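You operate a simulated robot arm through the tools that you are given. There is no shell and no other tool. Be economical: measure what you need, move in short steps, check, and stop when the job is done.

The job below is to be done with a simulated robot arm. You get a single attempt, and the scene is never put back.

Task
Put the pencil case in the lower sideboard drawer and hang up the school bag.
Fine: shut the drawer; black hook.

The check looks at the end state, three seconds after you hand in, the way a careful person would. Anything else that was tipped, shoved, dropped, spilled or broken makes it a failure.

Robot
A 7-joint arm with a two-finger parallel gripper, fixed in place. Base frame: the origin is at the foot of the arm, x ahead of it, y to its left, z up. Readings come in mm, rad, newtons and seconds.
With the tool pointing down near the work surface it reaches from about 340 to 780 mm from the base axis. Its first joint turns from -2.897 to 2.897 rad. Payload 3.91 kg.
The TCP is the grasp point between the finger pads, 30 mm short of the fingertips. In the tool frame z runs along the fingers and y along their closing line. The gripper opens to 110 mm. The fingers are 20 mm wide and 10 mm thick; the gripper's body (48 by 112 mm) begins 55 mm behind the TCP.
Orientation is that of the tool frame in the base frame, as [roll, pitch, yaw] about the fixed x, y, z axes, in that order (R = Rz(yaw) Ry(pitch) Rx(roll)). With the fingers straight down and closing along the base's y, the tool's x points along the base's -x, its y along +y and its z along -z.

Tools
- The arm moves only by the tool send_rows. Its argument "rows" is one flat list of numbers, 7 for each row, row after row: the opening in per cent of the stroke, from 0 (shut) to 100 (fully open), then the shift along the tool's x, y, z in units of 40 mm (1.0 is 40 mm), then the turn, a rotation vector about the tool's x, y, z in units of 4 degrees (1.0 is 4 degrees). In form: [gripper, dx, dy, dz, wx, wy, wz, gripper, dx, dy, dz, wx, wy, wz, ...]. A call has 1 to 8 rows; each row shifts and turns the commanded pose from where the row before left it, along the tool's axes as they then stand. A call with a number of a shift or a turn outside -1 to 1 is refused whole. A row lasts 0.2 s, in which the tool goes at most 50 mm and 0.15 rad; a call with a longer step from one row to the next is refused whole, and so is a gripper value outside its range. Where a pose cannot be reached the arm comes as near as it can. A force on the tool above 40 N (or 10 N above the force at the start of the call, whichever is more), or a blocked arm, ends the call early, and 0.2 s more pass. The fingers move at their own pace (about 153 mm/s each) and stop on an object; they squeeze with about 27 N. The grip force told is the motor's: it shows also when the fingers shut on nothing. Time passes only in rows, and 0.2 s behind the last, so rows that do not move let the fingers close. It gives the time, the measured TCP pose, the force on the tool (base axes), the opening and the grip force at its end, in the units of the frame above (readings bear some noise).
- Cameras (640 x 400 px; columns grow to the right, rows downward): "scene" is fixed at [398.5, 649.6, 1386.4]; the picture's right is [-1.00, 0.02, 0.00], its down [0.00, 0.29, -0.96] and it looks along [-0.02, -0.96, -0.29] (base axes); focal length 218 px, centre (320, 200). "wrist" rides on the gripper at [-36, 0, -57] in the tool frame; the picture's right is [0.00, -1.00, 0.00], its down [0.97, 0.00, -0.24] and it looks along [0.24, 0.00, 0.97] (tool axes); focal length 218 px, centre (320, 200).
- grab_frame(camera): a new picture of that camera. It takes no simulated time.
- move_column(by): slides the trunk up (or, below 0, down) by that many mm; the arm rides with it, the base frame stays. It gives what a move gives, with no picture.
- locate(camera, pixels): for up to 12 pixels [column, row] of the newest picture of that camera ("zoom" is the newest enlarged one), the place [x, y, z] in the base frame of the surface seen there, good to about 3 mm. It takes no simulated time.
- inspect(camera, box): a new picture of the part [left, top, right, bottom] of that camera's present view, enlarged. It takes no simulated time.
- sign_off(): hands the job in; it is judged then, once.

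Go step by step. Measure first, check grasps and placings, and put right what went wrong. The budget is 80 turns and 38 pictures, counting those below and the enlarged ones. Unless the task says otherwise, let go and move clear before handing in, and close with one line.

The tools are called as name(argument=value, ...) on one line, values as JSON. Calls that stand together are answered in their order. send_rows: Moves the arm, as the interface text tells. Its arguments: {"type":"object","properties":{"rows":{"type":"array","items":{"type":"number"}}},"required":["rows"]} The other tools are called the same way: move_column (by) slides the trunk up or down; grab_frame (camera) takes a picture; locate (camera, pixels) gives the place of the surface under pixels of a picture; inspect (camera, box) takes an enlarged picture of a part of a camera's view; sign_off () hands the job in.

At the start:

```text
time_s: 0.0
ee_pos: [306.5, -140.9, 1487.2]
orientation: [3.141, -0.001, -3.141]
contact_force: [0.2, 0.5, -0.1]
gripper_width: 110.2
finger_force: 0.1
trunk travel left (down, up): [-575.0, 35.0]
```

scene: 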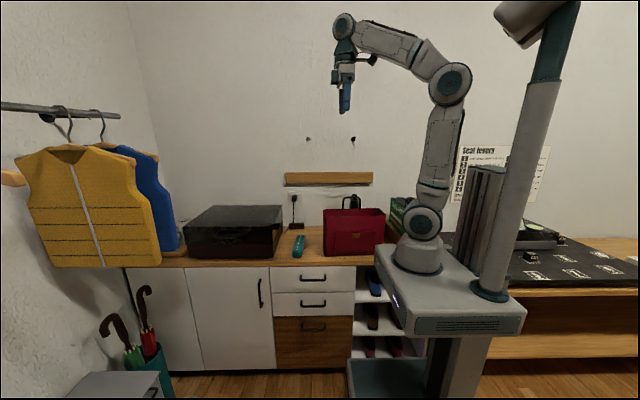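
wrist: 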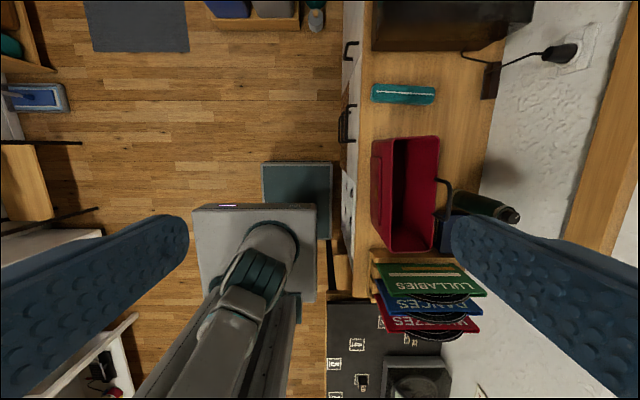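

The scene shows a teal pencil case near (299,246), a red school bag near (353,232), drawers at (313,275..345), and hooks near (308,139) and (353,139). I'll enlarge these areas to see details.

inspect(camera="scene", box=[260, 110, 420, 210])

inspect(camera="scene", box=[240, 190, 432, 310])

locate(camera="scene", pixels=[[299, 246], [313, 279], [313, 304], [313, 329], [308, 139], [353, 139], [340, 235], [328, 179], [288, 285], [345, 262], [285, 262], [297, 226]])

locate(camera="wrist", pixels=[[375, 94], [432, 97], [403, 90], [376, 145], [376, 245], [434, 140], [434, 248], [405, 195], [446, 185], [480, 205], [348, 125], [430, 265]])

```text
4.00 times, centred on (340, 160) of scene
```

zoom: 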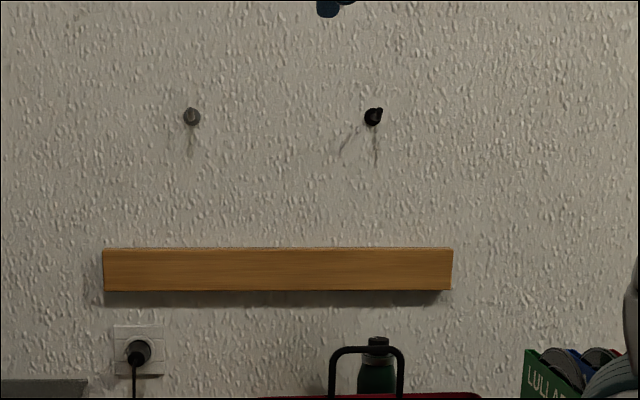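

```text
3.33 times, centred on (336, 250) of scene
```

zoom: 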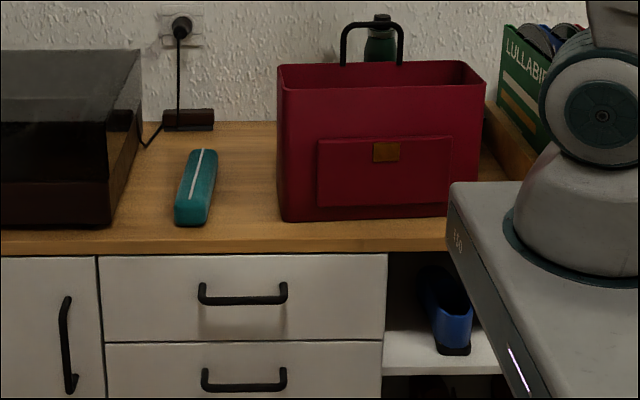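

```text
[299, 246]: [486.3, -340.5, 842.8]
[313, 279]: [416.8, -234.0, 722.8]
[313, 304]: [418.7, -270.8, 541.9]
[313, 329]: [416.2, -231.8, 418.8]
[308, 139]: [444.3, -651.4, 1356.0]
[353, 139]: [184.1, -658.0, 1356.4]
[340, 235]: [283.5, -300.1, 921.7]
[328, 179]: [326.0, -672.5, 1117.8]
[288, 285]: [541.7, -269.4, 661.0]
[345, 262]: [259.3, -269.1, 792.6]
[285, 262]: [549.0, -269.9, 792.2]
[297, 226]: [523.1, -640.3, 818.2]
```

```text
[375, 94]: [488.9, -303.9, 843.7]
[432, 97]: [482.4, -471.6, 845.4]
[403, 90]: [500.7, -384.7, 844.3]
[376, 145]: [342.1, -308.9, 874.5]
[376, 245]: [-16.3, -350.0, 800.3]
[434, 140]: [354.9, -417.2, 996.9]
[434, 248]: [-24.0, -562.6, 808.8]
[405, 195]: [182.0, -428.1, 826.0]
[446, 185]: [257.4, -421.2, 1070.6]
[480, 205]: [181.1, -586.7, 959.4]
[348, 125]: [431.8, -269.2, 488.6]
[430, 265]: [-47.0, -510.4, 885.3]
```

The hooks differ: the right one at zoom (373,115) is black, at about x=184, z=1356; the left one is grey. I need a closer look at the drawer fronts, since there are three of them, and at the hook and bag.

inspect(camera="scene", box=[260, 255, 388, 375])

inspect(camera="scene", box=[333, 126, 373, 151])

inspect(camera="wrist", box=[340, 70, 532, 270])

```text
3.33 times, centred on (324, 315) of scene
```

zoom: 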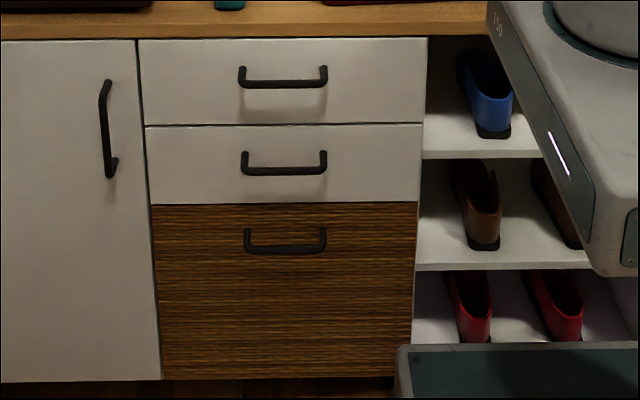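

```text
16.00 times, centred on (353, 138) of scene
```

zoom: 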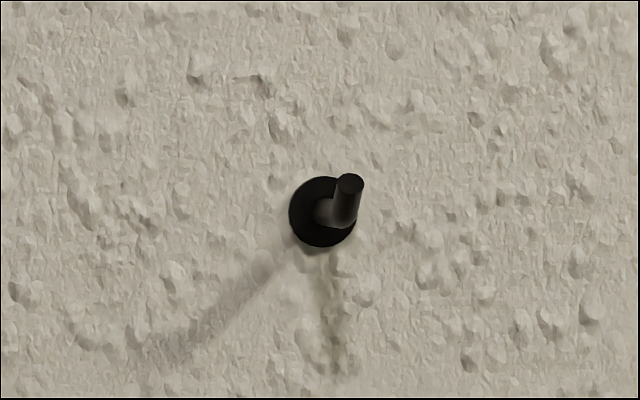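

```text
2.00 times, centred on (436, 170) of wrist
```

zoom: 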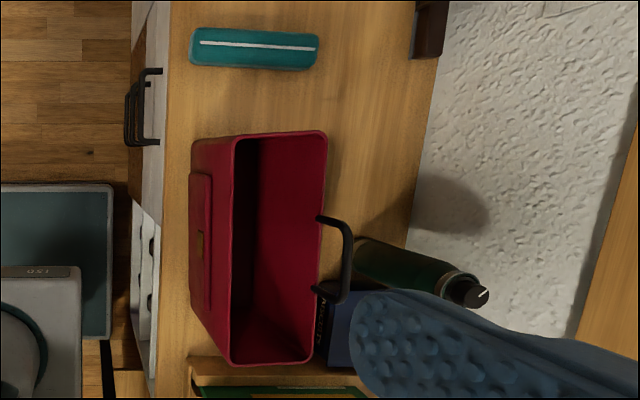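

Two white drawers sit above a tall wood-grain flap-like front, so the lower drawer should be the white one with its handle near z≈570 (zoom (285,165)). Next I'll measure its handle, the robot body and the hook.

inspect(camera="scene", box=[333, 126, 373, 151])

locate(camera="zoom", pixels=[[349, 184], [345, 205], [330, 212], [300, 215], [320, 240], [322, 185], [200, 200], [450, 200], [330, 380]])

locate(camera="scene", pixels=[[302, 305], [313, 306], [324, 305], [313, 300], [313, 295], [300, 281], [325, 329], [385, 255], [400, 320], [350, 364], [350, 290], [275, 290]])

```text
16.00 times, centred on (353, 138) of scene
```

zoom: 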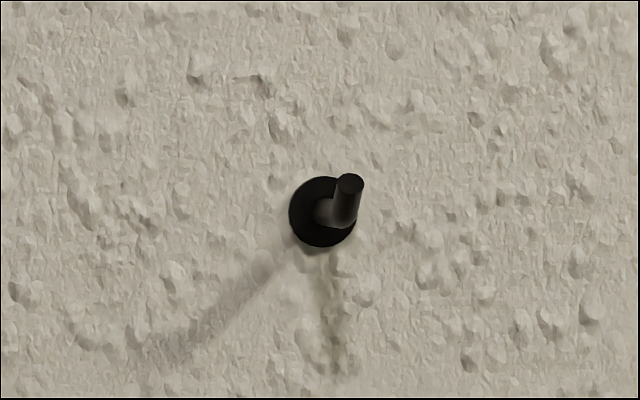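

```text
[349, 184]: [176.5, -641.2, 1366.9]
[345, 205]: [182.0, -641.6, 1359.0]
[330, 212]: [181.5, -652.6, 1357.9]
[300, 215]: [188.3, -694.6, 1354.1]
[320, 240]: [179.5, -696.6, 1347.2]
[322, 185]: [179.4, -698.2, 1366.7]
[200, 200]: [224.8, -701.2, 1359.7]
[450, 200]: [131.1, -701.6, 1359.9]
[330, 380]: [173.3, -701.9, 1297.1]
```

```text
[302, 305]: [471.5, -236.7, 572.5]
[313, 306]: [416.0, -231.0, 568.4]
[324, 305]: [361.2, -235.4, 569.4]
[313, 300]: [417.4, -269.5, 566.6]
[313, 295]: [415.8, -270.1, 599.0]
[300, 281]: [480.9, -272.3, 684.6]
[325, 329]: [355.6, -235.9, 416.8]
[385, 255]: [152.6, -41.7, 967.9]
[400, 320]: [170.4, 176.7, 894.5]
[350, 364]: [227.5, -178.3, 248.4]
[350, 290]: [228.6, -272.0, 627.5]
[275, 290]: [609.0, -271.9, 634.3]
```

The hook's peg sticks out from the wall at y=-701 to an upturned tip at about y=-641, x≈179, z≈1370. The drawer handle is at x 361–471, y≈-234, z≈570. I'll check the robot body's extents, which ride on the trunk, before lowering.

locate(camera="wrist", pixels=[[312, 208], [314, 250], [312, 296], [198, 210], [250, 212], [329, 165], [329, 235], [265, 165]])

locate(camera="scene", pixels=[[342, 204], [359, 204], [351, 199], [326, 212], [382, 211], [326, 252], [375, 252], [350, 258], [324, 256], [295, 256], [303, 256], [294, 240]])

move_column(by=-150)

```text
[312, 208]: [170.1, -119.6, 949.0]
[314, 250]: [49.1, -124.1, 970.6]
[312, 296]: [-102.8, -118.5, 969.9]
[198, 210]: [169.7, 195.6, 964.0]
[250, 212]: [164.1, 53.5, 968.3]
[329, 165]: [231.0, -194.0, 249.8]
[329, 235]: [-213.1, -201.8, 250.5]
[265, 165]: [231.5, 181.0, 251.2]
```

```text
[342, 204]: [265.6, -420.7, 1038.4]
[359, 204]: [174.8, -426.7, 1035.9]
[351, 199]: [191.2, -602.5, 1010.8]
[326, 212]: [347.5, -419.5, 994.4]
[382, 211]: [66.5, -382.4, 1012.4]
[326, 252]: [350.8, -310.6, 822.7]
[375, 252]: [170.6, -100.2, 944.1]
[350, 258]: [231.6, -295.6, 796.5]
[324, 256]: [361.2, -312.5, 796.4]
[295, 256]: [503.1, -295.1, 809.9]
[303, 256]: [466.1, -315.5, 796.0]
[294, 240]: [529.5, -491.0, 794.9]
```

```text
time_s: 1.8
ee_pos: [306.9, -140.6, 1337.9]
orientation: [-3.141, -0.001, 3.141]
contact_force: [0.3, 0.3, -0.1]
gripper_width: 110.1
finger_force: 0.0
trunk travel left (down, up): [-425.0, 185.0]
```

The body edge is at x=170, so it clears the drawer's right edge at x=200. I'll lower the trunk fully and then turn the tool to point at the drawer front (-y) while shifting to x≈417.

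move_column(by=-425)

send_rows(rows=[100, -0.7, 0.3, 0, 1, 0, 0, 100, -0.7, 0.3, 0, 1, 0, 0, 100, -0.7, 0.3, 0, 1, 0, 0, 100, -0.65, 0.3, 0, 1, 0, 0, 100, 0, 0, 0, 1, 0, 0, 100, 0, 0, 0, 1, 0, 0, 100, 0, 0, 0, 1, 0, 0, 100, 0, 0, 0, 1, 0, 0])

```text
refused: -425 is not a number from -400 to 400
```

```text
time_s: 3.5
ee_pos: [416.9, -92.0, 1333.3]
orientation: [-2.581, 0.002, -3.139]
contact_force: [-0.8, 0.1, -0.7]
gripper_width: 110.3
finger_force: 0.1
trunk travel left (down, up): [-425.0, 185.0]
```

The column step was refused for being over 400, but the tool move went well. I'll finish the rotation and then lower.

send_rows(rows=[100, 0, 0, 0, 1, 0, 0, 100, 0, 0, 0, 1, 0, 0, 100, 0, 0, 0, 1, 0, 0, 100, 0, 0, 0, 1, 0, 0, 100, 0, 0, 0, 1, 0, 0, 100, 0, 0, 0, 1, 0, 0, 100, 0, 0, 0, 1, 0, 0, 100, 0, 0, 0, 1, 0, 0])

send_rows(rows=[100, 0, 0, 0, 1, 0, 0, 100, 0, 0, 0, 1, 0, 0, 100, 0, 0, 0, 1, 0, 0, 100, 0, 0, 0, 1, 0, 0, 100, 0, 0, 0, 1, 0, 0, 100, 0, 0, 0, 1, 0, 0, 100, 0, 0, 0, 0.5, 0, 0])

move_column(by=-400)

```text
time_s: 5.3
ee_pos: [416.7, -92.3, 1333.0]
orientation: [-2.022, 0.0, -3.14]
contact_force: [0.3, -0.2, 0.3]
gripper_width: 110.3
finger_force: 0.1
trunk travel left (down, up): [-425.0, 185.0]
```

```text
time_s: 7.0
ee_pos: [416.1, -91.4, 1332.6]
orientation: [-1.569, 0.0, -3.14]
contact_force: [0.1, 0.5, -0.5]
gripper_width: 110.0
finger_force: 0.1
trunk travel left (down, up): [-425.0, 185.0]
```

```text
time_s: 10.8
ee_pos: [416.9, -91.6, 932.2]
orientation: [-1.57, -0.001, 3.141]
contact_force: [-0.4, -0.3, 0.4]
gripper_width: 110.1
finger_force: 0.1
trunk travel left (down, up): [-25.0, 585.0]
```

The tool is level and pointing at -y at z=932. Next I go down along tool +y to the handle height.

send_rows(rows=[100, 0, 1, 0, 0, 0, 0, 100, 0, 1, 0, 0, 0, 0, 100, 0, 1, 0, 0, 0, 0, 100, 0, 1, 0, 0, 0, 0, 100, 0, 1, 0, 0, 0, 0, 100, 0, 1, 0, 0, 0, 0, 100, 0, 1, 0, 0, 0, 0, 100, 0, 1, 0, 0, 0, 0])

```text
time_s: 12.6
ee_pos: [415.4, -94.7, 610.4]
orientation: [-1.569, 0.002, 3.141]
contact_force: [-1.3, -1.1, 0.0]
gripper_width: 110.1
finger_force: 0.0
trunk travel left (down, up): [-25.0, 585.0]
```

z=610, so one more 40 mm down, then a wrist picture before closing in.

send_rows(rows=[60, 0, 1, 0, 0, 0, 0, 60, 0, 0, 1, 0, 0, 0])

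grab_frame(camera="wrist")

grab_frame(camera="scene")

```text
time_s: 13.2
ee_pos: [415.7, -133.9, 571.1]
orientation: [-1.571, 0.002, -3.14]
contact_force: [-0.4, 0.0, 0.1]
gripper_width: 66.0
finger_force: 0.1
trunk travel left (down, up): [-25.0, 585.0]
```

```text
29 pictures are left
```

wrist: 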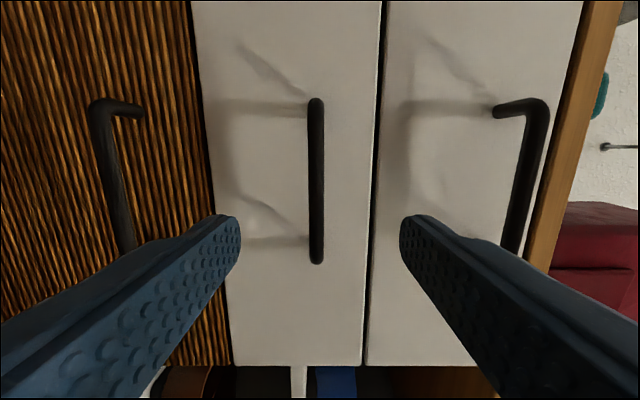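

```text
28 pictures are left
```

scene: 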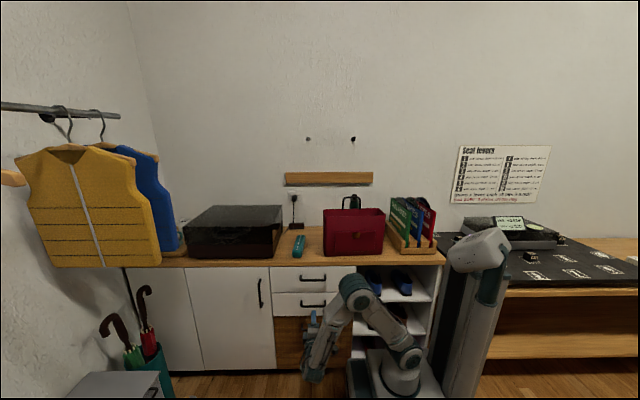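

The handle bar at wrist (316,180) sits between the fingers (tips at columns 230 and 410). Advance about 92 mm and close.

send_rows(rows=[60, 0, 0, 0.8, 0, 0, 0, 60, 0, 0, 0.8, 0, 0, 0, 60, 0, 0, 0.7, 0, 0, 0, 0, 0, 0, 0, 0, 0, 0, 0, 0, 0, 0, 0, 0, 0, 0, 0, 0, 0, 0, 0, 0])

```text
time_s: 14.7
ee_pos: [415.3, -225.9, 568.6]
orientation: [-1.582, -0.007, -3.141]
contact_force: [4.6, -1.6, -17.1]
gripper_width: 11.4
finger_force: 45.4
trunk travel left (down, up): [-25.0, 585.0]
stopped in row 6: the force on the tool passed its limit (the readings are from after the stop); the commanded pose is now the measured one
```

The bar is gripped at 11 mm. I'll pull it along +y.

send_rows(rows=[0, 0, 0, -0.5, 0, 0, 0, 0, 0, 0, -0.7, 0, 0, 0, 0, 0, 0, -0.7, 0, 0, 0, 0, 0, 0, -0.7, 0, 0, 0, 0, 0, 0, -0.7, 0, 0, 0, 0, 0, 0, -0.7, 0, 0, 0])

```text
time_s: 15.8
ee_pos: [415.6, -105.1, 568.1]
orientation: [-1.588, -0.005, -3.138]
contact_force: [-3.8, 0.3, -15.1]
gripper_width: 11.8
finger_force: 45.1
trunk travel left (down, up): [-25.0, 585.0]
stopped in row 5: the force on the tool passed its limit (the readings are from after the stop); the commanded pose is now the measured one
```

The drawer came about 120 mm. I'll continue pulling more slowly.

send_rows(rows=[0, 0, 0, -0.4, 0, 0, 0, 0, 0, 0, -0.5, 0, 0, 0, 0, 0, 0, -0.5, 0, 0, 0, 0, 0, 0, -0.5, 0, 0, 0, 0, 0, 0, -0.5, 0, 0, 0])

grab_frame(camera="scene")

```text
time_s: 17.2
ee_pos: [415.6, -10.6, 568.4]
orientation: [-1.589, -0.008, -3.141]
contact_force: [0.8, -0.6, -12.9]
gripper_width: 11.9
finger_force: 45.2
trunk travel left (down, up): [-25.0, 585.0]
stopped in row 5: the force on the tool passed its limit (the readings are from after the stop); the commanded pose is now the measured one
```

```text
27 pictures are left
```

scene: 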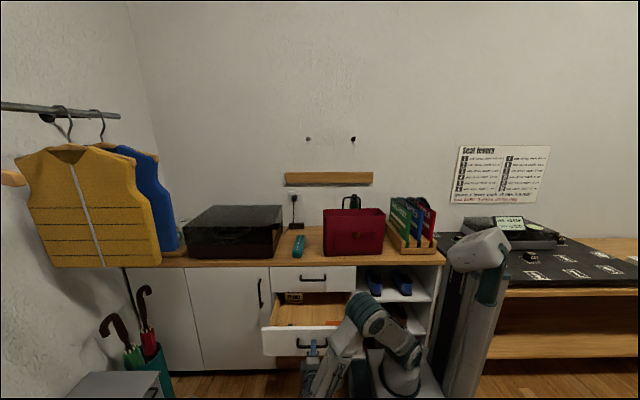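

The drawer is open by about 215 mm, with a small box inside at (293,297) and something orange at (333,323). I'll release, back off, and rise.

send_rows(rows=[60, 0, 0, 0, 0, 0, 0, 60, 0, 0, 0, 0, 0, 0, 60, 0, 0, -0.7, 0, 0, 0, 60, 0, 0, -0.9, 0, 0, 0, 60, 0, -0.8, -0.4, 0, 0, 0, 60, 0, -1, 0, 0, 0, 0, 60, 0, -1, 0, 0, 0, 0, 60, 0, -1, 0, 0, 0, 0])

inspect(camera="scene", box=[250, 260, 378, 360])

```text
time_s: 19.0
ee_pos: [416.9, 70.5, 720.9]
orientation: [-1.586, -0.009, 3.14]
contact_force: [1.0, -1.0, 0.6]
gripper_width: 65.9
finger_force: 0.1
trunk travel left (down, up): [-25.0, 585.0]
```

```text
4.00 times, centred on (314, 310) of scene
```

zoom: 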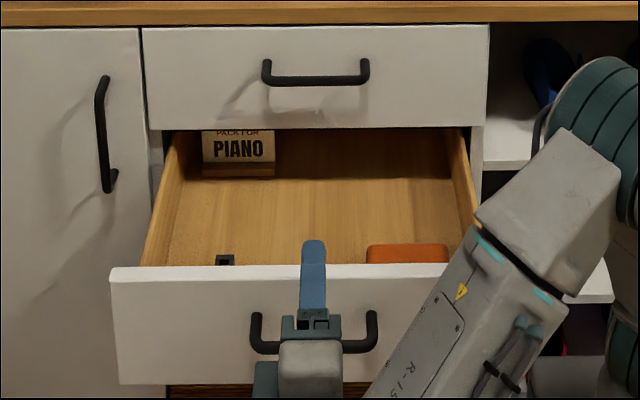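

A "PACK FOR PIANO" card, a small black thing and an orange box are in the drawer, and the middle is free. I'll measure them and raise the trunk.

locate(camera="zoom", pixels=[[320, 225], [225, 260], [370, 255], [405, 248], [445, 255], [205, 175], [270, 170], [240, 150], [150, 268], [470, 268], [160, 220], [320, 190]])

move_column(by=400)

```text
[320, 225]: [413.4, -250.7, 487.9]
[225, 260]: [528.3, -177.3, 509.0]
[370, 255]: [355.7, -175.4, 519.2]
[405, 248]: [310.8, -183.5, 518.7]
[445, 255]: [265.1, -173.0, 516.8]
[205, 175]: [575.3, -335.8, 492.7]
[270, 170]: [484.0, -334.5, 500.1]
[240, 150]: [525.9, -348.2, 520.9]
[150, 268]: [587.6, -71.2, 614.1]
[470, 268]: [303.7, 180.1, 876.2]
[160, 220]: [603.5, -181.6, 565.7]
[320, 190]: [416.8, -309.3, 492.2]
```

```text
time_s: 22.8
ee_pos: [416.2, 69.7, 1120.6]
orientation: [-1.588, -0.007, -3.141]
contact_force: [0.3, 0.9, -0.2]
gripper_width: 66.1
finger_force: 0.1
trunk travel left (down, up): [-425.0, 185.0]
```

The free drawer floor is at x≈365–515, z≈488. I'll turn the tool to point down with the fingers closing along x (a 120° turn about (-1,1,1)) so it can grip the pencil case across its width.

send_rows(rows=[80, 0, 0, 0, -1, 1, 1, 80, 0, 0, 0, -1, 1, 1, 80, 0, 0, 0, -1, 1, 1, 80, 0, 0, 0, -1, 1, 1, 80, 0, 0, 0, -1, 1, 1, 80, 0, 0, 0, -1, 1, 1, 80, 0, 0, 0, -1, 1, 1, 80, 0, 0, 0, -1, 1, 1])

send_rows(rows=[80, 0, 0, 0, -1, 1, 1, 80, 0, 0, 0, -1, 1, 1, 80, 0, 0, 0, -1, 1, 1, 80, 0, 0, 0, -1, 1, 1, 80, 0, 0, 0, -1, 1, 1, 80, 0, 0, 0, -1, 1, 1, 80, 0, 0, 0, -1, 1, 1, 80, 0, 0, 0, -1, 1, 1])

send_rows(rows=[80, 0, 0, 0, -1, 1, 1, 80, 0, 0, 0, -0.3, 0.3, 0.3, 80, 0, 0, 0, 0, 0, 0])

```text
time_s: 24.6
ee_pos: [415.7, 69.9, 1121.4]
orientation: [-2.298, 0.321, 2.42]
contact_force: [0.0, 0.1, 0.0]
gripper_width: 88.1
finger_force: 0.0
trunk travel left (down, up): [-425.0, 185.0]
```

```text
time_s: 26.4
ee_pos: [417.2, 69.1, 1121.7]
orientation: [-3.042, 0.07, 1.666]
contact_force: [0.7, 0.9, 0.0]
gripper_width: 88.1
finger_force: 0.1
trunk travel left (down, up): [-425.0, 185.0]
```

```text
time_s: 27.2
ee_pos: [417.3, 69.2, 1120.6]
orientation: [-3.132, -0.016, 1.57]
contact_force: [-0.2, -0.2, 0.2]
gripper_width: 88.0
finger_force: 0.1
trunk travel left (down, up): [-425.0, 185.0]
```

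The tool now points down and closes along x (tool x = +Y, tool y = +X). I'll travel over the pencil case and take a look.

send_rows(rows=[80, -1, 0.4, 0, 0, 0, 0, 80, -1, 0.4, 0, 0, 0, 0, 80, -1, 0.4, 0, 0, 0, 0, 80, -1, 0.4, 0, 0, 0, 0, 80, -1, 0.1, 0, 0, 0, 0, 80, -1, 0, 0, 0, 0, 0, 80, -1, 0, 0, 0, 0, 0, 80, -1, 0, 0, 0, 0, 0])

send_rows(rows=[80, -1, 0, 0.5, 0, 0, 0, 80, -1, 0, 0.5, 0, 0, 0, 80, -0.3, 0, 0, 0, 0, 0])

grab_frame(camera="wrist")

```text
time_s: 29.0
ee_pos: [483.4, -251.0, 1117.0]
orientation: [-3.133, -0.015, 1.571]
contact_force: [0.4, 0.4, 0.3]
gripper_width: 87.9
finger_force: 0.0
trunk travel left (down, up): [-425.0, 185.0]
```

```text
time_s: 29.8
ee_pos: [484.8, -342.5, 1074.8]
orientation: [-3.135, -0.017, 1.57]
contact_force: [-0.5, 0.0, 0.0]
gripper_width: 88.1
finger_force: 0.0
trunk travel left (down, up): [-425.0, 185.0]
```

```text
25 pictures are left
```

wrist: 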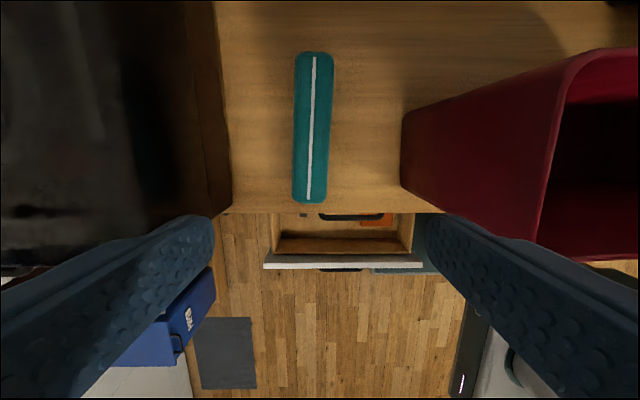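

locate(camera="wrist", pixels=[[296, 65], [334, 65], [293, 190], [326, 190], [315, 53], [308, 202], [312, 130], [325, 130], [360, 130], [389, 222], [302, 214], [320, 240]])

```text
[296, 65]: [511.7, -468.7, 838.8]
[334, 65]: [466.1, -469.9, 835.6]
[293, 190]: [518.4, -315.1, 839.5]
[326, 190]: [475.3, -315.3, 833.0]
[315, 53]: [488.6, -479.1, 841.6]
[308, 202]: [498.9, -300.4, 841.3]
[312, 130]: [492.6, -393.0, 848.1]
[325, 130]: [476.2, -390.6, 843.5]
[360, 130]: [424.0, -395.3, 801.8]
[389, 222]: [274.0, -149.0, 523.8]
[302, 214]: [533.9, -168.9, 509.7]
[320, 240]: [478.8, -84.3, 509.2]
```

The case is centred at about (493,-390), 180 × 44 mm, tilted about 3°. The upper handle at y≈-230 would be in the way of lowering it lengthwise, so I'll look closer at the free room in the drawer.

inspect(camera="wrist", box=[250, 195, 442, 315])

locate(camera="zoom", pixels=[[170, 60], [185, 72], [400, 75], [490, 70], [490, 95], [400, 95], [300, 100], [240, 80], [300, 140], [300, 155], [100, 150], [530, 100]])

```text
3.33 times, centred on (346, 255) of wrist
```

zoom: 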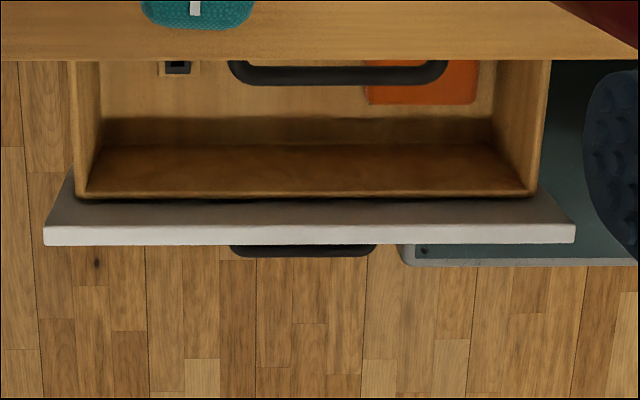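

```text
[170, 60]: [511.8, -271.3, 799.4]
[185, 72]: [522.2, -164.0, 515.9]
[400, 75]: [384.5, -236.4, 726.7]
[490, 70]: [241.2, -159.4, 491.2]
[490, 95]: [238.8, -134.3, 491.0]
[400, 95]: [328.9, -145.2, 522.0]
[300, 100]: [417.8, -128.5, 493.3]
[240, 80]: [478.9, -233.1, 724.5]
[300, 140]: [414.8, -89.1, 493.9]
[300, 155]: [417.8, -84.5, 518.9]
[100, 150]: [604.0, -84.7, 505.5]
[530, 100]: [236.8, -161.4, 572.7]
```

The free strip is too tight with the upper handle overhead, so I'll open the drawer further first. I'll push its inner front from inside with closed fingers, then there is room to lower the case lengthwise clear of the handle.

send_rows(rows=[0, 1, -0.4, 0, 0, 0, 0, 0, 1, -0.4, 0, 0, 0, 0, 0, 1, -0.4, 0, 0, 0, 0, 0, 1, -0.4, 0, 0, 0, 0, 0, 1, -0.1, 0, 0, 0, 0, 0, 0.5, 0, 0, 0, 0, 0])

move_column(by=-395)

```text
time_s: 31.2
ee_pos: [415.6, -121.1, 1077.7]
orientation: [-3.134, -0.017, 1.57]
contact_force: [-0.4, 0.9, -0.1]
gripper_width: 0.2
finger_force: 26.4
trunk travel left (down, up): [-425.0, 185.0]
```

```text
time_s: 35.0
ee_pos: [416.0, -123.5, 681.9]
orientation: [-3.134, -0.016, 1.57]
contact_force: [-1.0, 0.7, 0.0]
gripper_width: 0.2
finger_force: 27.1
trunk travel left (down, up): [-30.0, 580.0]
```

Over the drawer at z=682; I'll lower to z≈567 (tips ≈537, body above the panel top) and push +y gently.

send_rows(rows=[0, 0, 0, 0.9, 0, 0, 0, 0, 0, 0, 1, 0, 0, 0, 0, 0, 0, 0.97, 0, 0, 0, 0, 0, 0, 0, 0, 0, 0])

send_rows(rows=[0, 0.5, 0, 0, 0, 0, 0, 0, 0.4, 0, 0, 0, 0, 0, 0, 0.4, 0, 0, 0, 0, 0, 0, 0.4, 0, 0, 0, 0, 0, 0, 0.4, 0, 0, 0, 0, 0, 0, 0.4, 0, 0, 0, 0, 0, 0, 0.3, 0, 0, 0, 0, 0])

grab_frame(camera="scene")

```text
time_s: 36.0
ee_pos: [411.4, -120.7, 567.8]
orientation: [-3.133, -0.016, 1.571]
contact_force: [0.2, 0.6, -0.1]
gripper_width: 0.1
finger_force: 26.7
trunk travel left (down, up): [-30.0, 580.0]
```

```text
time_s: 37.6
ee_pos: [413.9, -7.9, 568.3]
orientation: [-3.133, -0.016, 1.571]
contact_force: [0.1, 0.6, -0.2]
gripper_width: 0.2
finger_force: 26.7
trunk travel left (down, up): [-30.0, 580.0]
```

```text
23 pictures are left
```

scene: 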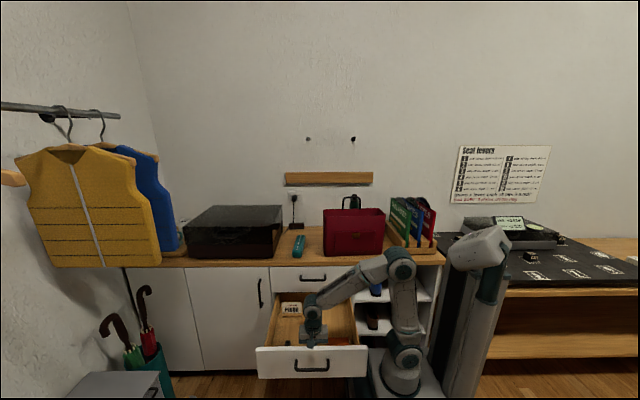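

The drawer is open about 300 mm now. Back up and return above the pencil case.

send_rows(rows=[80, -0.3, 0, 0, 0, 0, 0, 80, 0, 0, -1, 0, 0, 0, 80, 0, 0, -1, 0, 0, 0, 80, 0, 0, -1, 0, 0, 0])

move_column(by=395)

send_rows(rows=[80, -1, 0.5, 0, 0, 0, 0.4, 80, -1, 0.5, 0, 0, 0, 0.4, 80, -1, 0.5, 0, 0, 0, 0, 80, -1, 0.5, 0, 0, 0, 0, 80, -1, 0, 0, 0, 0, 0, 80, -1, 0, 0, 0, 0, 0, 80, -1, 0, 0, 0, 0, 0, 80, -1, 0, 0, 0, 0, 0])

```text
time_s: 38.6
ee_pos: [415.3, -23.5, 688.3]
orientation: [-3.134, -0.016, 1.573]
contact_force: [0.6, -0.4, -0.4]
gripper_width: 88.0
finger_force: 0.1
trunk travel left (down, up): [-30.0, 580.0]
```

```text
time_s: 42.4
ee_pos: [415.4, -23.3, 1083.0]
orientation: [-3.133, -0.015, 1.573]
contact_force: [0.3, 0.7, 0.4]
gripper_width: 87.9
finger_force: 0.1
trunk travel left (down, up): [-425.0, 185.0]
```

```text
time_s: 44.2
ee_pos: [480.3, -346.9, 1074.7]
orientation: [-3.13, -0.013, 1.516]
contact_force: [0.7, 0.4, -0.4]
gripper_width: 88.2
finger_force: 0.1
trunk travel left (down, up): [-425.0, 185.0]
```

At (480,-347) with yaw aligned; shift over the case's middle and descend to z≈838.

send_rows(rows=[80, -0.8, 0.37, 0, 0, 0, 0, 80, 0, 0, 1, 0, 0, 0, 80, 0, 0, 1, 0, 0, 0, 80, 0, 0, 1, 0, 0, 0, 80, 0, 0, 1, 0, 0, 0])

grab_frame(camera="wrist")

```text
time_s: 45.4
ee_pos: [489.9, -377.3, 917.0]
orientation: [-3.131, -0.014, 1.518]
contact_force: [0.0, 0.1, -0.2]
gripper_width: 87.7
finger_force: 0.0
trunk travel left (down, up): [-425.0, 185.0]
```

```text
22 pictures are left
```

wrist: 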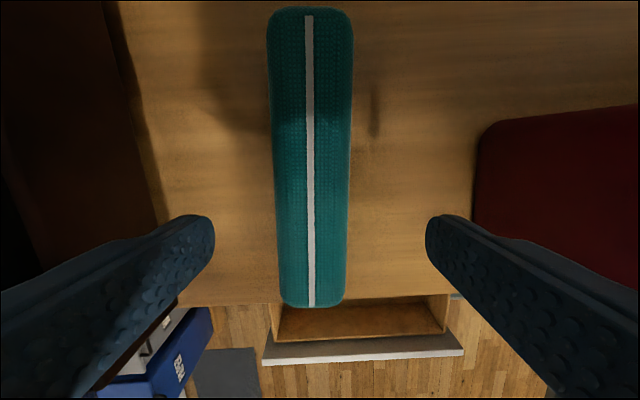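

The case is centred between the fingers at columns 270–352. Descend and close.

send_rows(rows=[80, 0, 0.08, 0.8, 0, 0, 0, 80, 0, 0, 0.8, 0, 0, 0, 80, 0, 0, 0.35, 0, 0, 0, 80, 0, 0, 0, 0, 0, 0, 0, 0, 0, 0, 0, 0, 0, 0, 0, 0, 0, 0, 0, 0, 0, 0, 0, 0, 0, 0, 0])

```text
time_s: 47.0
ee_pos: [494.2, -375.8, 839.9]
orientation: [-3.132, -0.016, 1.515]
contact_force: [-0.6, 0.4, -0.2]
gripper_width: 49.7
finger_force: 26.4
trunk travel left (down, up): [-425.0, 185.0]
```

Gripped at 49.7 mm. Lift and carry it over the drawer.

send_rows(rows=[0, 0, 0, -0.5, 0, 0, 0, 0, 0, 0, -1, 0, 0, 0, 0, 0, 0, -1, 0, 0, 0, 0, 0.8, -0.1, 0, 0, 0, 0, 0, 1, -0.1, 0, 0, 0, -0.4, 0, 1, -0.1, 0, 0, 0, -0.4, 0, 1, -0.2, 0, 0, 0, 0, 0, 1, -0.2, 0, 0, 0, 0])

grab_frame(camera="wrist")

```text
time_s: 48.8
ee_pos: [472.0, -184.5, 942.7]
orientation: [-3.133, -0.014, 1.571]
contact_force: [0.2, 0.5, -0.8]
gripper_width: 0.0
finger_force: 26.9
trunk travel left (down, up): [-425.0, 185.0]
```

```text
21 pictures are left
```

wrist: 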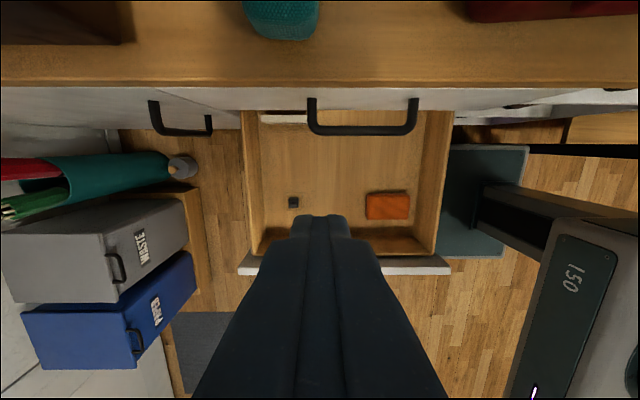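

The grip came up empty (0.0 mm); the case slipped out and is still on the top at (282,20). I'll go back and view it, and meanwhile measure the drawer's free area.

locate(camera="wrist", pixels=[[282, 20], [285, 42], [288, 203], [299, 196], [367, 205], [410, 193], [410, 218], [340, 200], [270, 230], [345, 240], [263, 232], [440, 230]])

send_rows(rows=[80, -1, 0.2, 0, 0, 0, 0.4, 80, -1, 0.2, 0, 0, 0, 0.4, 80, -1, 0.2, 0, 0, 0, 0, 80, -1, 0, 0, 0, 0, 0, 80, -0.9, 0, 0, 0, 0, 0])

grab_frame(camera="wrist")

```text
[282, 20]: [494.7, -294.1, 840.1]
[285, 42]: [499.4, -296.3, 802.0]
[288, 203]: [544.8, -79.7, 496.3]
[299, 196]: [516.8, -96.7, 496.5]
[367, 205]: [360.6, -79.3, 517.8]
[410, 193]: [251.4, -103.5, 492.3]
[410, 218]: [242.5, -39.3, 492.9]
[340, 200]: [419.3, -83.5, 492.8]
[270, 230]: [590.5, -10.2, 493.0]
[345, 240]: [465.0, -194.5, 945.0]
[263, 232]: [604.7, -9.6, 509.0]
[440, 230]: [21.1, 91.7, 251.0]
```

```text
time_s: 50.0
ee_pos: [489.5, -381.3, 939.0]
orientation: [-3.134, -0.015, 1.515]
contact_force: [0.4, 0.1, 0.6]
gripper_width: 88.0
finger_force: 0.1
trunk travel left (down, up): [-425.0, 185.0]
```

```text
20 pictures are left
```

wrist: 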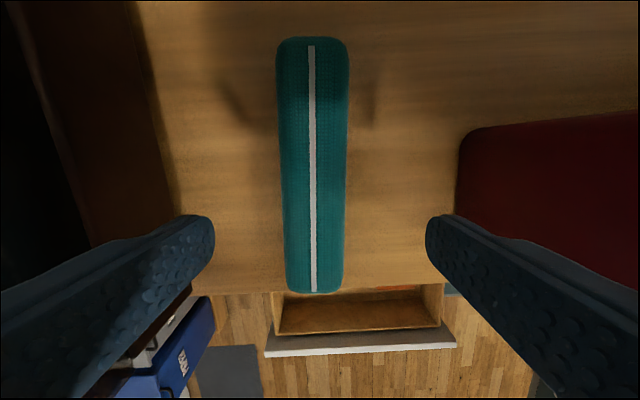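

The case hasn't moved. I'll regrip it deeper (tips nearly on the table) at its true middle, and lift slowly.

send_rows(rows=[80, -0.15, 0.1, 0.8, 0, 0, 0, 80, 0, 0, 0.8, 0, 0, 0, 80, 0, 0, 0.7, 0, 0, 0, 80, 0, 0, 0.3, 0, 0, 0, 80, 0, 0, 0, 0, 0, 0])

```text
time_s: 51.2
ee_pos: [490.8, -386.2, 832.7]
orientation: [-3.134, -0.015, 1.515]
contact_force: [0.0, 0.4, -0.4]
gripper_width: 88.1
finger_force: 0.0
trunk travel left (down, up): [-425.0, 185.0]
```

send_rows(rows=[0, 0, 0, 0, 0, 0, 0, 0, 0, 0, 0, 0, 0, 0, 0, 0, 0, 0, 0, 0, 0, 0, 0, 0, 0, 0, 0, 0, 0, 0, 0, 0, 0, 0, 0, 0, 0, 0, -0.1, 0, 0, 0, 0, 0, 0, -0.2, 0, 0, 0, 0, 0, 0, -0.2, 0, 0, 0])

```text
time_s: 53.0
ee_pos: [493.4, -385.5, 855.1]
orientation: [-3.132, -0.014, 1.516]
contact_force: [-0.7, 0.0, -1.2]
gripper_width: 49.2
finger_force: 27.1
trunk travel left (down, up): [-425.0, 185.0]
```

Raised 20 mm with the grip still at 49 mm. Continue up gently.

send_rows(rows=[0, 0, 0, -0.3, 0, 0, 0, 0, 0, 0, -0.4, 0, 0, 0, 0, 0, 0, -0.5, 0, 0, 0, 0, 0, 0, -0.5, 0, 0, 0])

grab_frame(camera="wrist")

```text
time_s: 54.0
ee_pos: [492.7, -386.0, 923.8]
orientation: [-3.131, -0.016, 1.514]
contact_force: [0.4, 0.1, -0.7]
gripper_width: 49.6
finger_force: 26.9
trunk travel left (down, up): [-425.0, 185.0]
```

```text
19 pictures are left
```

wrist: 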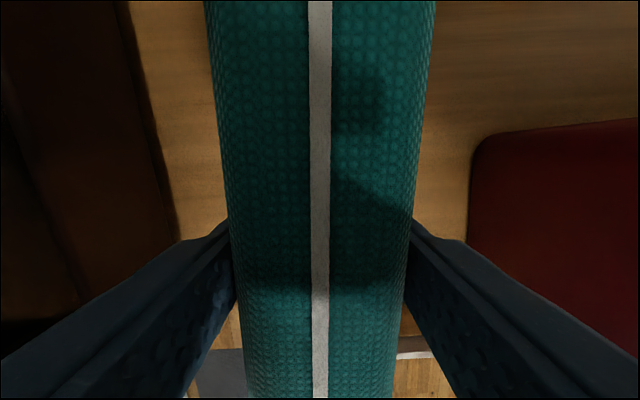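

The case is held firmly with the stripe centred. Carry it out over the drawer centre-right gap, x≈440, y≈-108.

send_rows(rows=[0, 0.3, -0.05, 0, 0, 0, 0, 0, 0.6, -0.15, 0, 0, 0, -0.2, 0, 0.7, -0.2, 0, 0, 0, -0.2, 0, 0.7, -0.2, 0, 0, 0, -0.2, 0, 0.7, -0.2, 0, 0, 0, -0.2, 0, 0.7, -0.2, 0, 0, 0, 0, 0, 0.7, -0.1, 0, 0, 0, 0, 0, 0.7, -0.1, 0, 0, 0, 0])

send_rows(rows=[0, 0.7, 0, 0, 0, 0, 0, 0, 0.6, 0, 0, 0, 0, 0, 0, 0.4, 0, 0, 0, 0, 0, 0, 0.2, 0, 0, 0, 0, 0])

grab_frame(camera="wrist")

```text
time_s: 55.8
ee_pos: [449.4, -181.4, 926.1]
orientation: [-3.132, -0.013, 1.572]
contact_force: [0.1, 0.0, -0.9]
gripper_width: 49.5
finger_force: 27.3
trunk travel left (down, up): [-425.0, 185.0]
```

```text
time_s: 56.8
ee_pos: [449.4, -104.5, 927.1]
orientation: [-3.132, -0.017, 1.571]
contact_force: [-0.6, -0.4, -1.1]
gripper_width: 49.8
finger_force: 27.2
trunk travel left (down, up): [-425.0, 185.0]
```

```text
18 pictures are left
```

wrist: 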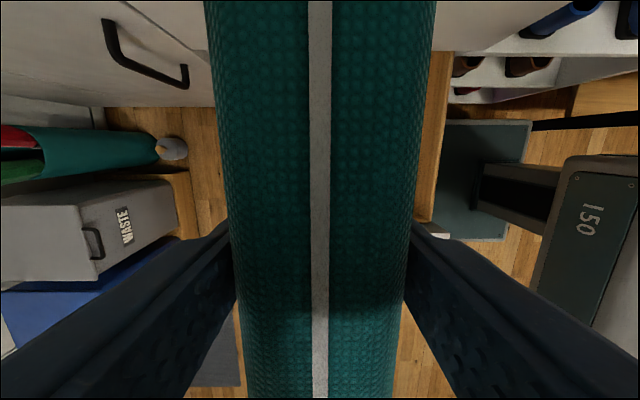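

The case hangs well over the open drawer. I'll nudge x and lower the trunk 370 mm.

send_rows(rows=[0, -0.1, -0.2, 0, 0, 0, 0, 0, 0, 0, 0, 0, 0, 0])

move_column(by=-370)

inspect(camera="scene", box=[240, 270, 384, 390])

```text
time_s: 57.4
ee_pos: [441.1, -109.5, 927.4]
orientation: [-3.132, -0.016, 1.571]
contact_force: [-0.1, -0.5, -1.0]
gripper_width: 49.7
finger_force: 26.7
trunk travel left (down, up): [-425.0, 185.0]
```

```text
time_s: 61.0
ee_pos: [441.6, -110.5, 558.3]
orientation: [-3.134, -0.014, 1.572]
contact_force: [0.3, -0.8, -1.2]
gripper_width: 49.6
finger_force: 27.3
trunk travel left (down, up): [-55.0, 555.0]
```

```text
3.33 times, centred on (312, 330) of scene
```

zoom: 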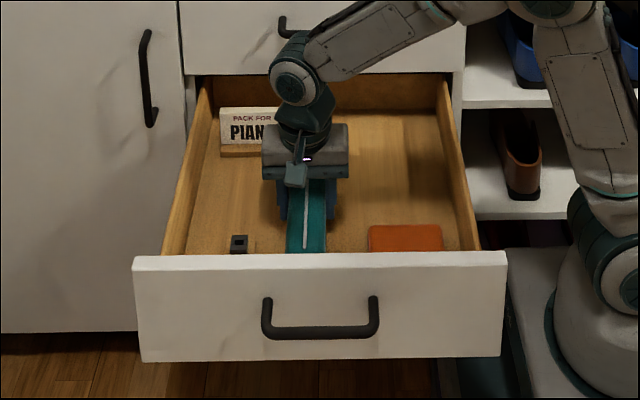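

The case sits between the black clip and the orange box, clear of both. Lower 30 mm and release gently.

send_rows(rows=[0, 0, 0, 0.4, 0, 0, 0, 0, 0, 0, 0.25, 0, 0, 0, 0, 0, 0, 0.1, 0, 0, 0, 0, 0, 0, 0, 0, 0, 0])

send_rows(rows=[50, 0, 0, 0, 0, 0, 0, 62, 0, 0, 0, 0, 0, 0, 62, 0, 0, -0.5, 0, 0, 0, 62, 0, 0, -1, 0, 0, 0, 62, 0, 0, -1, 0, 0, 0, 62, 0, 0, -1, 0, 0, 0])

move_column(by=200)

grab_frame(camera="wrist")

```text
time_s: 62.0
ee_pos: [440.7, -110.1, 527.9]
orientation: [-3.134, -0.016, 1.571]
contact_force: [0.3, 1.1, -1.3]
gripper_width: 49.6
finger_force: 27.2
trunk travel left (down, up): [-55.0, 555.0]
```

```text
time_s: 63.4
ee_pos: [438.0, -110.6, 669.0]
orientation: [-3.134, -0.015, 1.571]
contact_force: [0.3, -0.4, -0.9]
gripper_width: 68.1
finger_force: 0.1
trunk travel left (down, up): [-55.0, 555.0]
```

```text
time_s: 65.5
ee_pos: [439.1, -110.3, 868.5]
orientation: [-3.132, -0.015, 1.57]
contact_force: [0.1, 0.8, 0.1]
gripper_width: 67.9
finger_force: 0.0
trunk travel left (down, up): [-255.0, 355.0]
```

```text
16 pictures are left
```

wrist: 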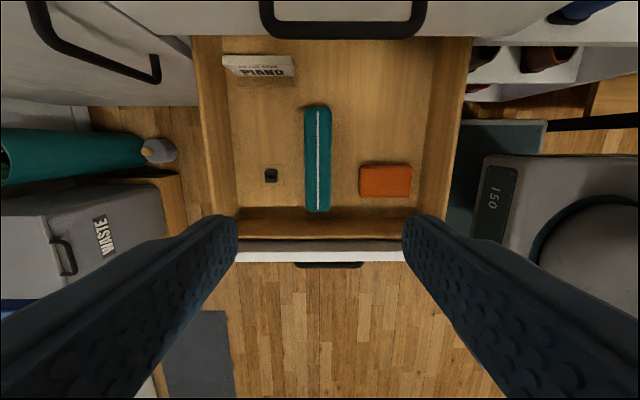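

The pencil case lies flat in the middle of the drawer. To close it, I'll go out in front of the drawer at x≈510 with shut fingers and tilt the tool 60° toward -y.

send_rows(rows=[0, 0.8, 0.6, 0, 0, 0, 0, 0, 0.9, 0.6, 0, 0, 0, 0, 0, 1, 0.6, 0, 0, 0, 0, 0, 1, 0, 0, 0, 0, 0, 0, 1, 0, 0, 0, 0, 0, 0, 1, 0, 0, 0, 0, 0, 0, 0.6, 0, 0, 0, 0, 0])

send_rows(rows=[0, 0, 0, 0, 0, -1, 0, 0, 0, 0, 0, 0, -1, 0, 0, 0, 0, 0, 0, -1, 0, 0, 0, 0, 0, 0, -1, 0, 0, 0, 0, 0, 0, -1, 0, 0, 0, 0, 0, 0, -1, 0, 0, 0, 0, 0, 0, -1, 0, 0, 0, 0, 0, 0, -1, 0])

send_rows(rows=[0, 0, 0, 0, 0, -1, 0, 0, 0, 0, 0, 0, -1, 0, 0, 0, 0, 0, 0, -1, 0, 0, 0, 0, 0, 0, -1, 0, 0, 0, 0, 0, 0, -1, 0, 0, 0, 0, 0, 0, -1, 0, 0, 0, 0, 0, 0, -1, 0, 0, 0, 0, 0, 0, 0, 0])

move_column(by=-255)

```text
time_s: 67.1
ee_pos: [512.0, 141.7, 870.0]
orientation: [-3.133, -0.015, 1.57]
contact_force: [-0.4, -0.9, 0.3]
gripper_width: 0.2
finger_force: 27.4
trunk travel left (down, up): [-255.0, 355.0]
```

```text
time_s: 68.9
ee_pos: [511.1, 140.8, 871.6]
orientation: [-3.133, 0.543, 1.576]
contact_force: [0.4, -0.5, -0.9]
gripper_width: 0.2
finger_force: 27.0
trunk travel left (down, up): [-255.0, 355.0]
```

```text
time_s: 70.7
ee_pos: [510.4, 140.0, 871.6]
orientation: [-3.125, 1.032, 1.585]
contact_force: [0.5, -0.1, -0.5]
gripper_width: 0.0
finger_force: 27.6
trunk travel left (down, up): [-255.0, 355.0]
```

```text
time_s: 73.3
ee_pos: [512.3, 140.6, 616.0]
orientation: [-3.126, 1.031, 1.587]
contact_force: [0.6, 0.0, -0.2]
gripper_width: 0.0
finger_force: 27.0
trunk travel left (down, up): [0.0, 610.0]
```

The tool is tilted 59°, in front of the drawer. Lower to the face height and start pushing along -y, gently at contact.

send_rows(rows=[0, 0.54, 0, 0.32, 0, 0, 0, 0, 0.54, 0, 0.32, 0, 0, 0, 0, -0.45, 0, 0.75, 0, 0, 0, 0, -0.4, 0, 0.65, 0, 0, 0, 0, -0.15, 0, 0.26, 0, 0, 0, 0, -0.2, 0, 0.34, 0, 0, 0, 0, -0.26, 0, 0.43, 0, 0, 0, 0, -0.31, 0, 0.51, 0, 0, 0])

grab_frame(camera="scene")

```text
time_s: 75.1
ee_pos: [511.2, 3.5, 564.6]
orientation: [-3.127, 1.03, 1.584]
contact_force: [0.7, 0.0, -0.5]
gripper_width: 0.2
finger_force: 27.3
trunk travel left (down, up): [0.0, 610.0]
```

```text
15 pictures are left
```

scene: 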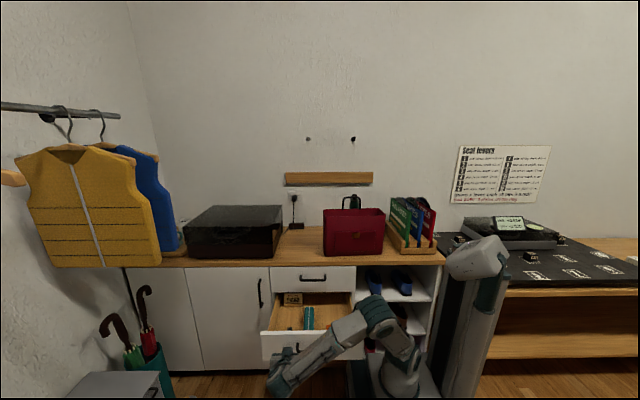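

Pushing works and the drawer is sliding in with no resistance. Keep going to the shut position.

send_rows(rows=[0, -0.31, 0, 0.51, 0, 0, 0, 0, -0.36, 0, 0.6, 0, 0, 0, 0, -0.36, 0, 0.6, 0, 0, 0, 0, -0.36, 0, 0.6, 0, 0, 0, 0, -0.36, 0, 0.6, 0, 0, 0, 0, -0.36, 0, 0.6, 0, 0, 0, 0, -0.36, 0, 0.6, 0, 0, 0, 0, -0.26, 0, 0.43, 0, 0, 0])

send_rows(rows=[0, -0.26, 0, 0.43, 0, 0, 0, 0, -0.2, 0, 0.34, 0, 0, 0, 0, -0.1, 0, 0.17, 0, 0, 0, 0, -0.1, 0, 0.17, 0, 0, 0, 0, -0.1, 0, 0.17, 0, 0, 0, 0, -0.1, 0, 0.17, 0, 0, 0, 0, 0, 0, 0, 0, 0, 0])

inspect(camera="scene", box=[240, 260, 384, 380])

```text
time_s: 76.9
ee_pos: [510.2, -210.5, 567.2]
orientation: [-3.125, 1.033, 1.586]
contact_force: [-0.5, 0.2, 0.0]
gripper_width: 0.1
finger_force: 27.2
trunk travel left (down, up): [0.0, 610.0]
```

```text
time_s: 77.7
ee_pos: [513.8, -239.6, 567.9]
orientation: [-3.126, 1.026, 1.591]
contact_force: [-7.1, 31.6, 10.2]
gripper_width: 0.0
finger_force: 26.6
trunk travel left (down, up): [0.0, 610.0]
stopped in row 3: the force on the tool passed its limit (the readings are from after the stop); the commanded pose is now the measured one
```

```text
3.33 times, centred on (312, 320) of scene
```

zoom: 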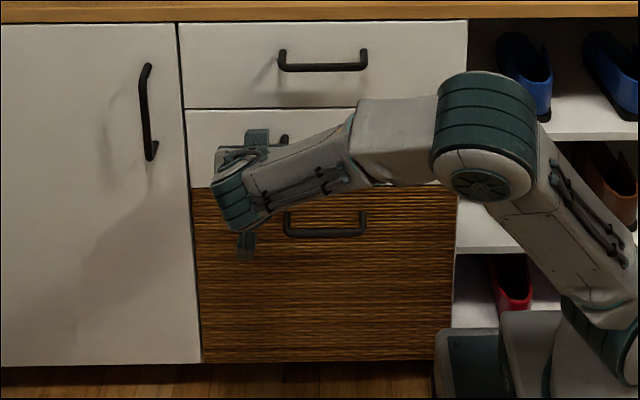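

The drawer stopped firmly shut. Retreat, verify, and raise.

send_rows(rows=[0, 0.36, 0, -0.6, 0, 0, 0, 0, 0.45, 0, -0.75, 0, 0, 0, 0, 0.45, 0, -0.75, 0, 0, 0, 0, 0.45, 0, -0.75, 0, 0, 0, 0, 0.45, 0, -0.75, 0, 0, 0, 0, 0.45, 0, -0.75, 0, 0, 0, 0, 0.45, 0, -0.75, 0, 0, 0, 0, 0.45, 0, -0.75, 0, 0, 0])

move_column(by=400)

inspect(camera="scene", box=[240, 190, 400, 380])

```text
time_s: 79.5
ee_pos: [513.0, 27.6, 567.8]
orientation: [-3.122, 1.027, 1.589]
contact_force: [0.6, -0.1, 0.1]
gripper_width: 0.0
finger_force: 26.6
trunk travel left (down, up): [0.0, 610.0]
```

```text
time_s: 83.3
ee_pos: [513.3, 26.9, 966.4]
orientation: [-3.123, 1.028, 1.591]
contact_force: [-0.3, 0.2, 0.2]
gripper_width: 0.0
finger_force: 27.0
trunk travel left (down, up): [-400.0, 210.0]
```

```text
2.11 times, centred on (320, 285) of scene
```

zoom: 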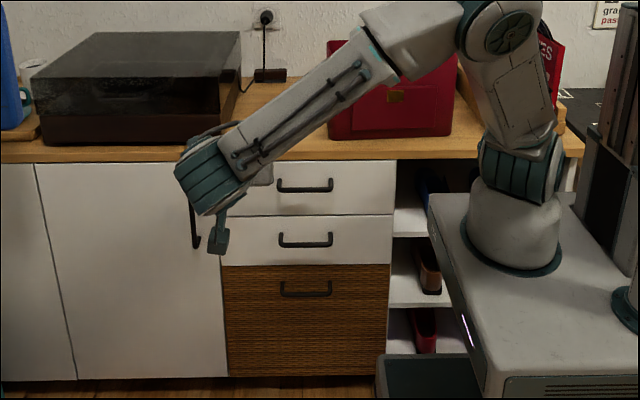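

locate(camera="zoom", pixels=[[360, 235], [360, 200], [260, 255], [260, 205], [370, 255]])

move_column(by=210)

send_rows(rows=[60, 0, 0, 0, -0.55, 0.55, -0.967, 60, 0, 0, 0, -0.55, 0.55, -0.967, 60, 0, 0, 0, -0.55, 0.55, -0.967, 60, 0, 0, 0, -0.55, 0.55, -0.967, 60, 0, 0, 0, -0.55, 0.55, -0.967, 60, 0, 0, 0, -0.55, 0.55, -0.967, 60, 0, 0, 0, -0.55, 0.55, -0.967, 60, 0, 0, 0, -0.55, 0.55, -0.967])

send_rows(rows=[60, 0, 0, 0, -0.55, 0.55, -0.967, 60, 0, 0, 0, -0.55, 0.55, -0.967, 60, 0, 0, 0, -0.55, 0.55, -0.967, 60, 0, 0, 0, -0.55, 0.55, -0.967, 60, 0, 0, 0, -0.55, 0.55, -0.967, 60, 0, 0, 0, -0.55, 0.55, -0.967, 60, 0, 0, 0, -0.55, 0.55, -0.967, 60, 0, 0, 0, -0.55, 0.55, -0.967])

send_rows(rows=[60, 0, 0, 0, -0.55, 0.55, -0.967, 60, 0, 0, 0, -0.55, 0.55, -0.967, 60, 0, 0, 0, -0.55, 0.55, -0.967, 60, 0, 0, 0, -0.55, 0.55, -0.967, 60, 0, 0, 0, -0.55, 0.55, -0.967])

```text
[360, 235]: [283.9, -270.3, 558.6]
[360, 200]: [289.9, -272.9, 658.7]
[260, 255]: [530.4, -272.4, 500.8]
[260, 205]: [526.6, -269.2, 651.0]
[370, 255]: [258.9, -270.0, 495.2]
```

```text
time_s: 85.6
ee_pos: [513.3, 27.2, 1177.6]
orientation: [-3.122, 1.028, 1.59]
contact_force: [1.1, 0.4, 0.5]
gripper_width: 0.0
finger_force: 26.3
trunk travel left (down, up): [-610.0, 0.0]
```

```text
time_s: 87.4
ee_pos: [512.6, 25.9, 1177.0]
orientation: [-2.883, 0.628, 2.319]
contact_force: [0.0, 0.8, 0.1]
gripper_width: 66.1
finger_force: 0.1
trunk travel left (down, up): [-610.0, 0.0]
```

```text
time_s: 89.2
ee_pos: [512.8, 26.3, 1178.0]
orientation: [-2.988, 0.207, 2.824]
contact_force: [-0.1, 0.6, -1.2]
gripper_width: 66.0
finger_force: 0.1
trunk travel left (down, up): [-610.0, 0.0]
```

```text
time_s: 90.4
ee_pos: [512.3, 26.6, 1178.0]
orientation: [3.133, -0.01, -3.135]
contact_force: [-0.2, -0.1, -0.3]
gripper_width: 66.1
finger_force: 0.2
trunk travel left (down, up): [-610.0, 0.0]
```

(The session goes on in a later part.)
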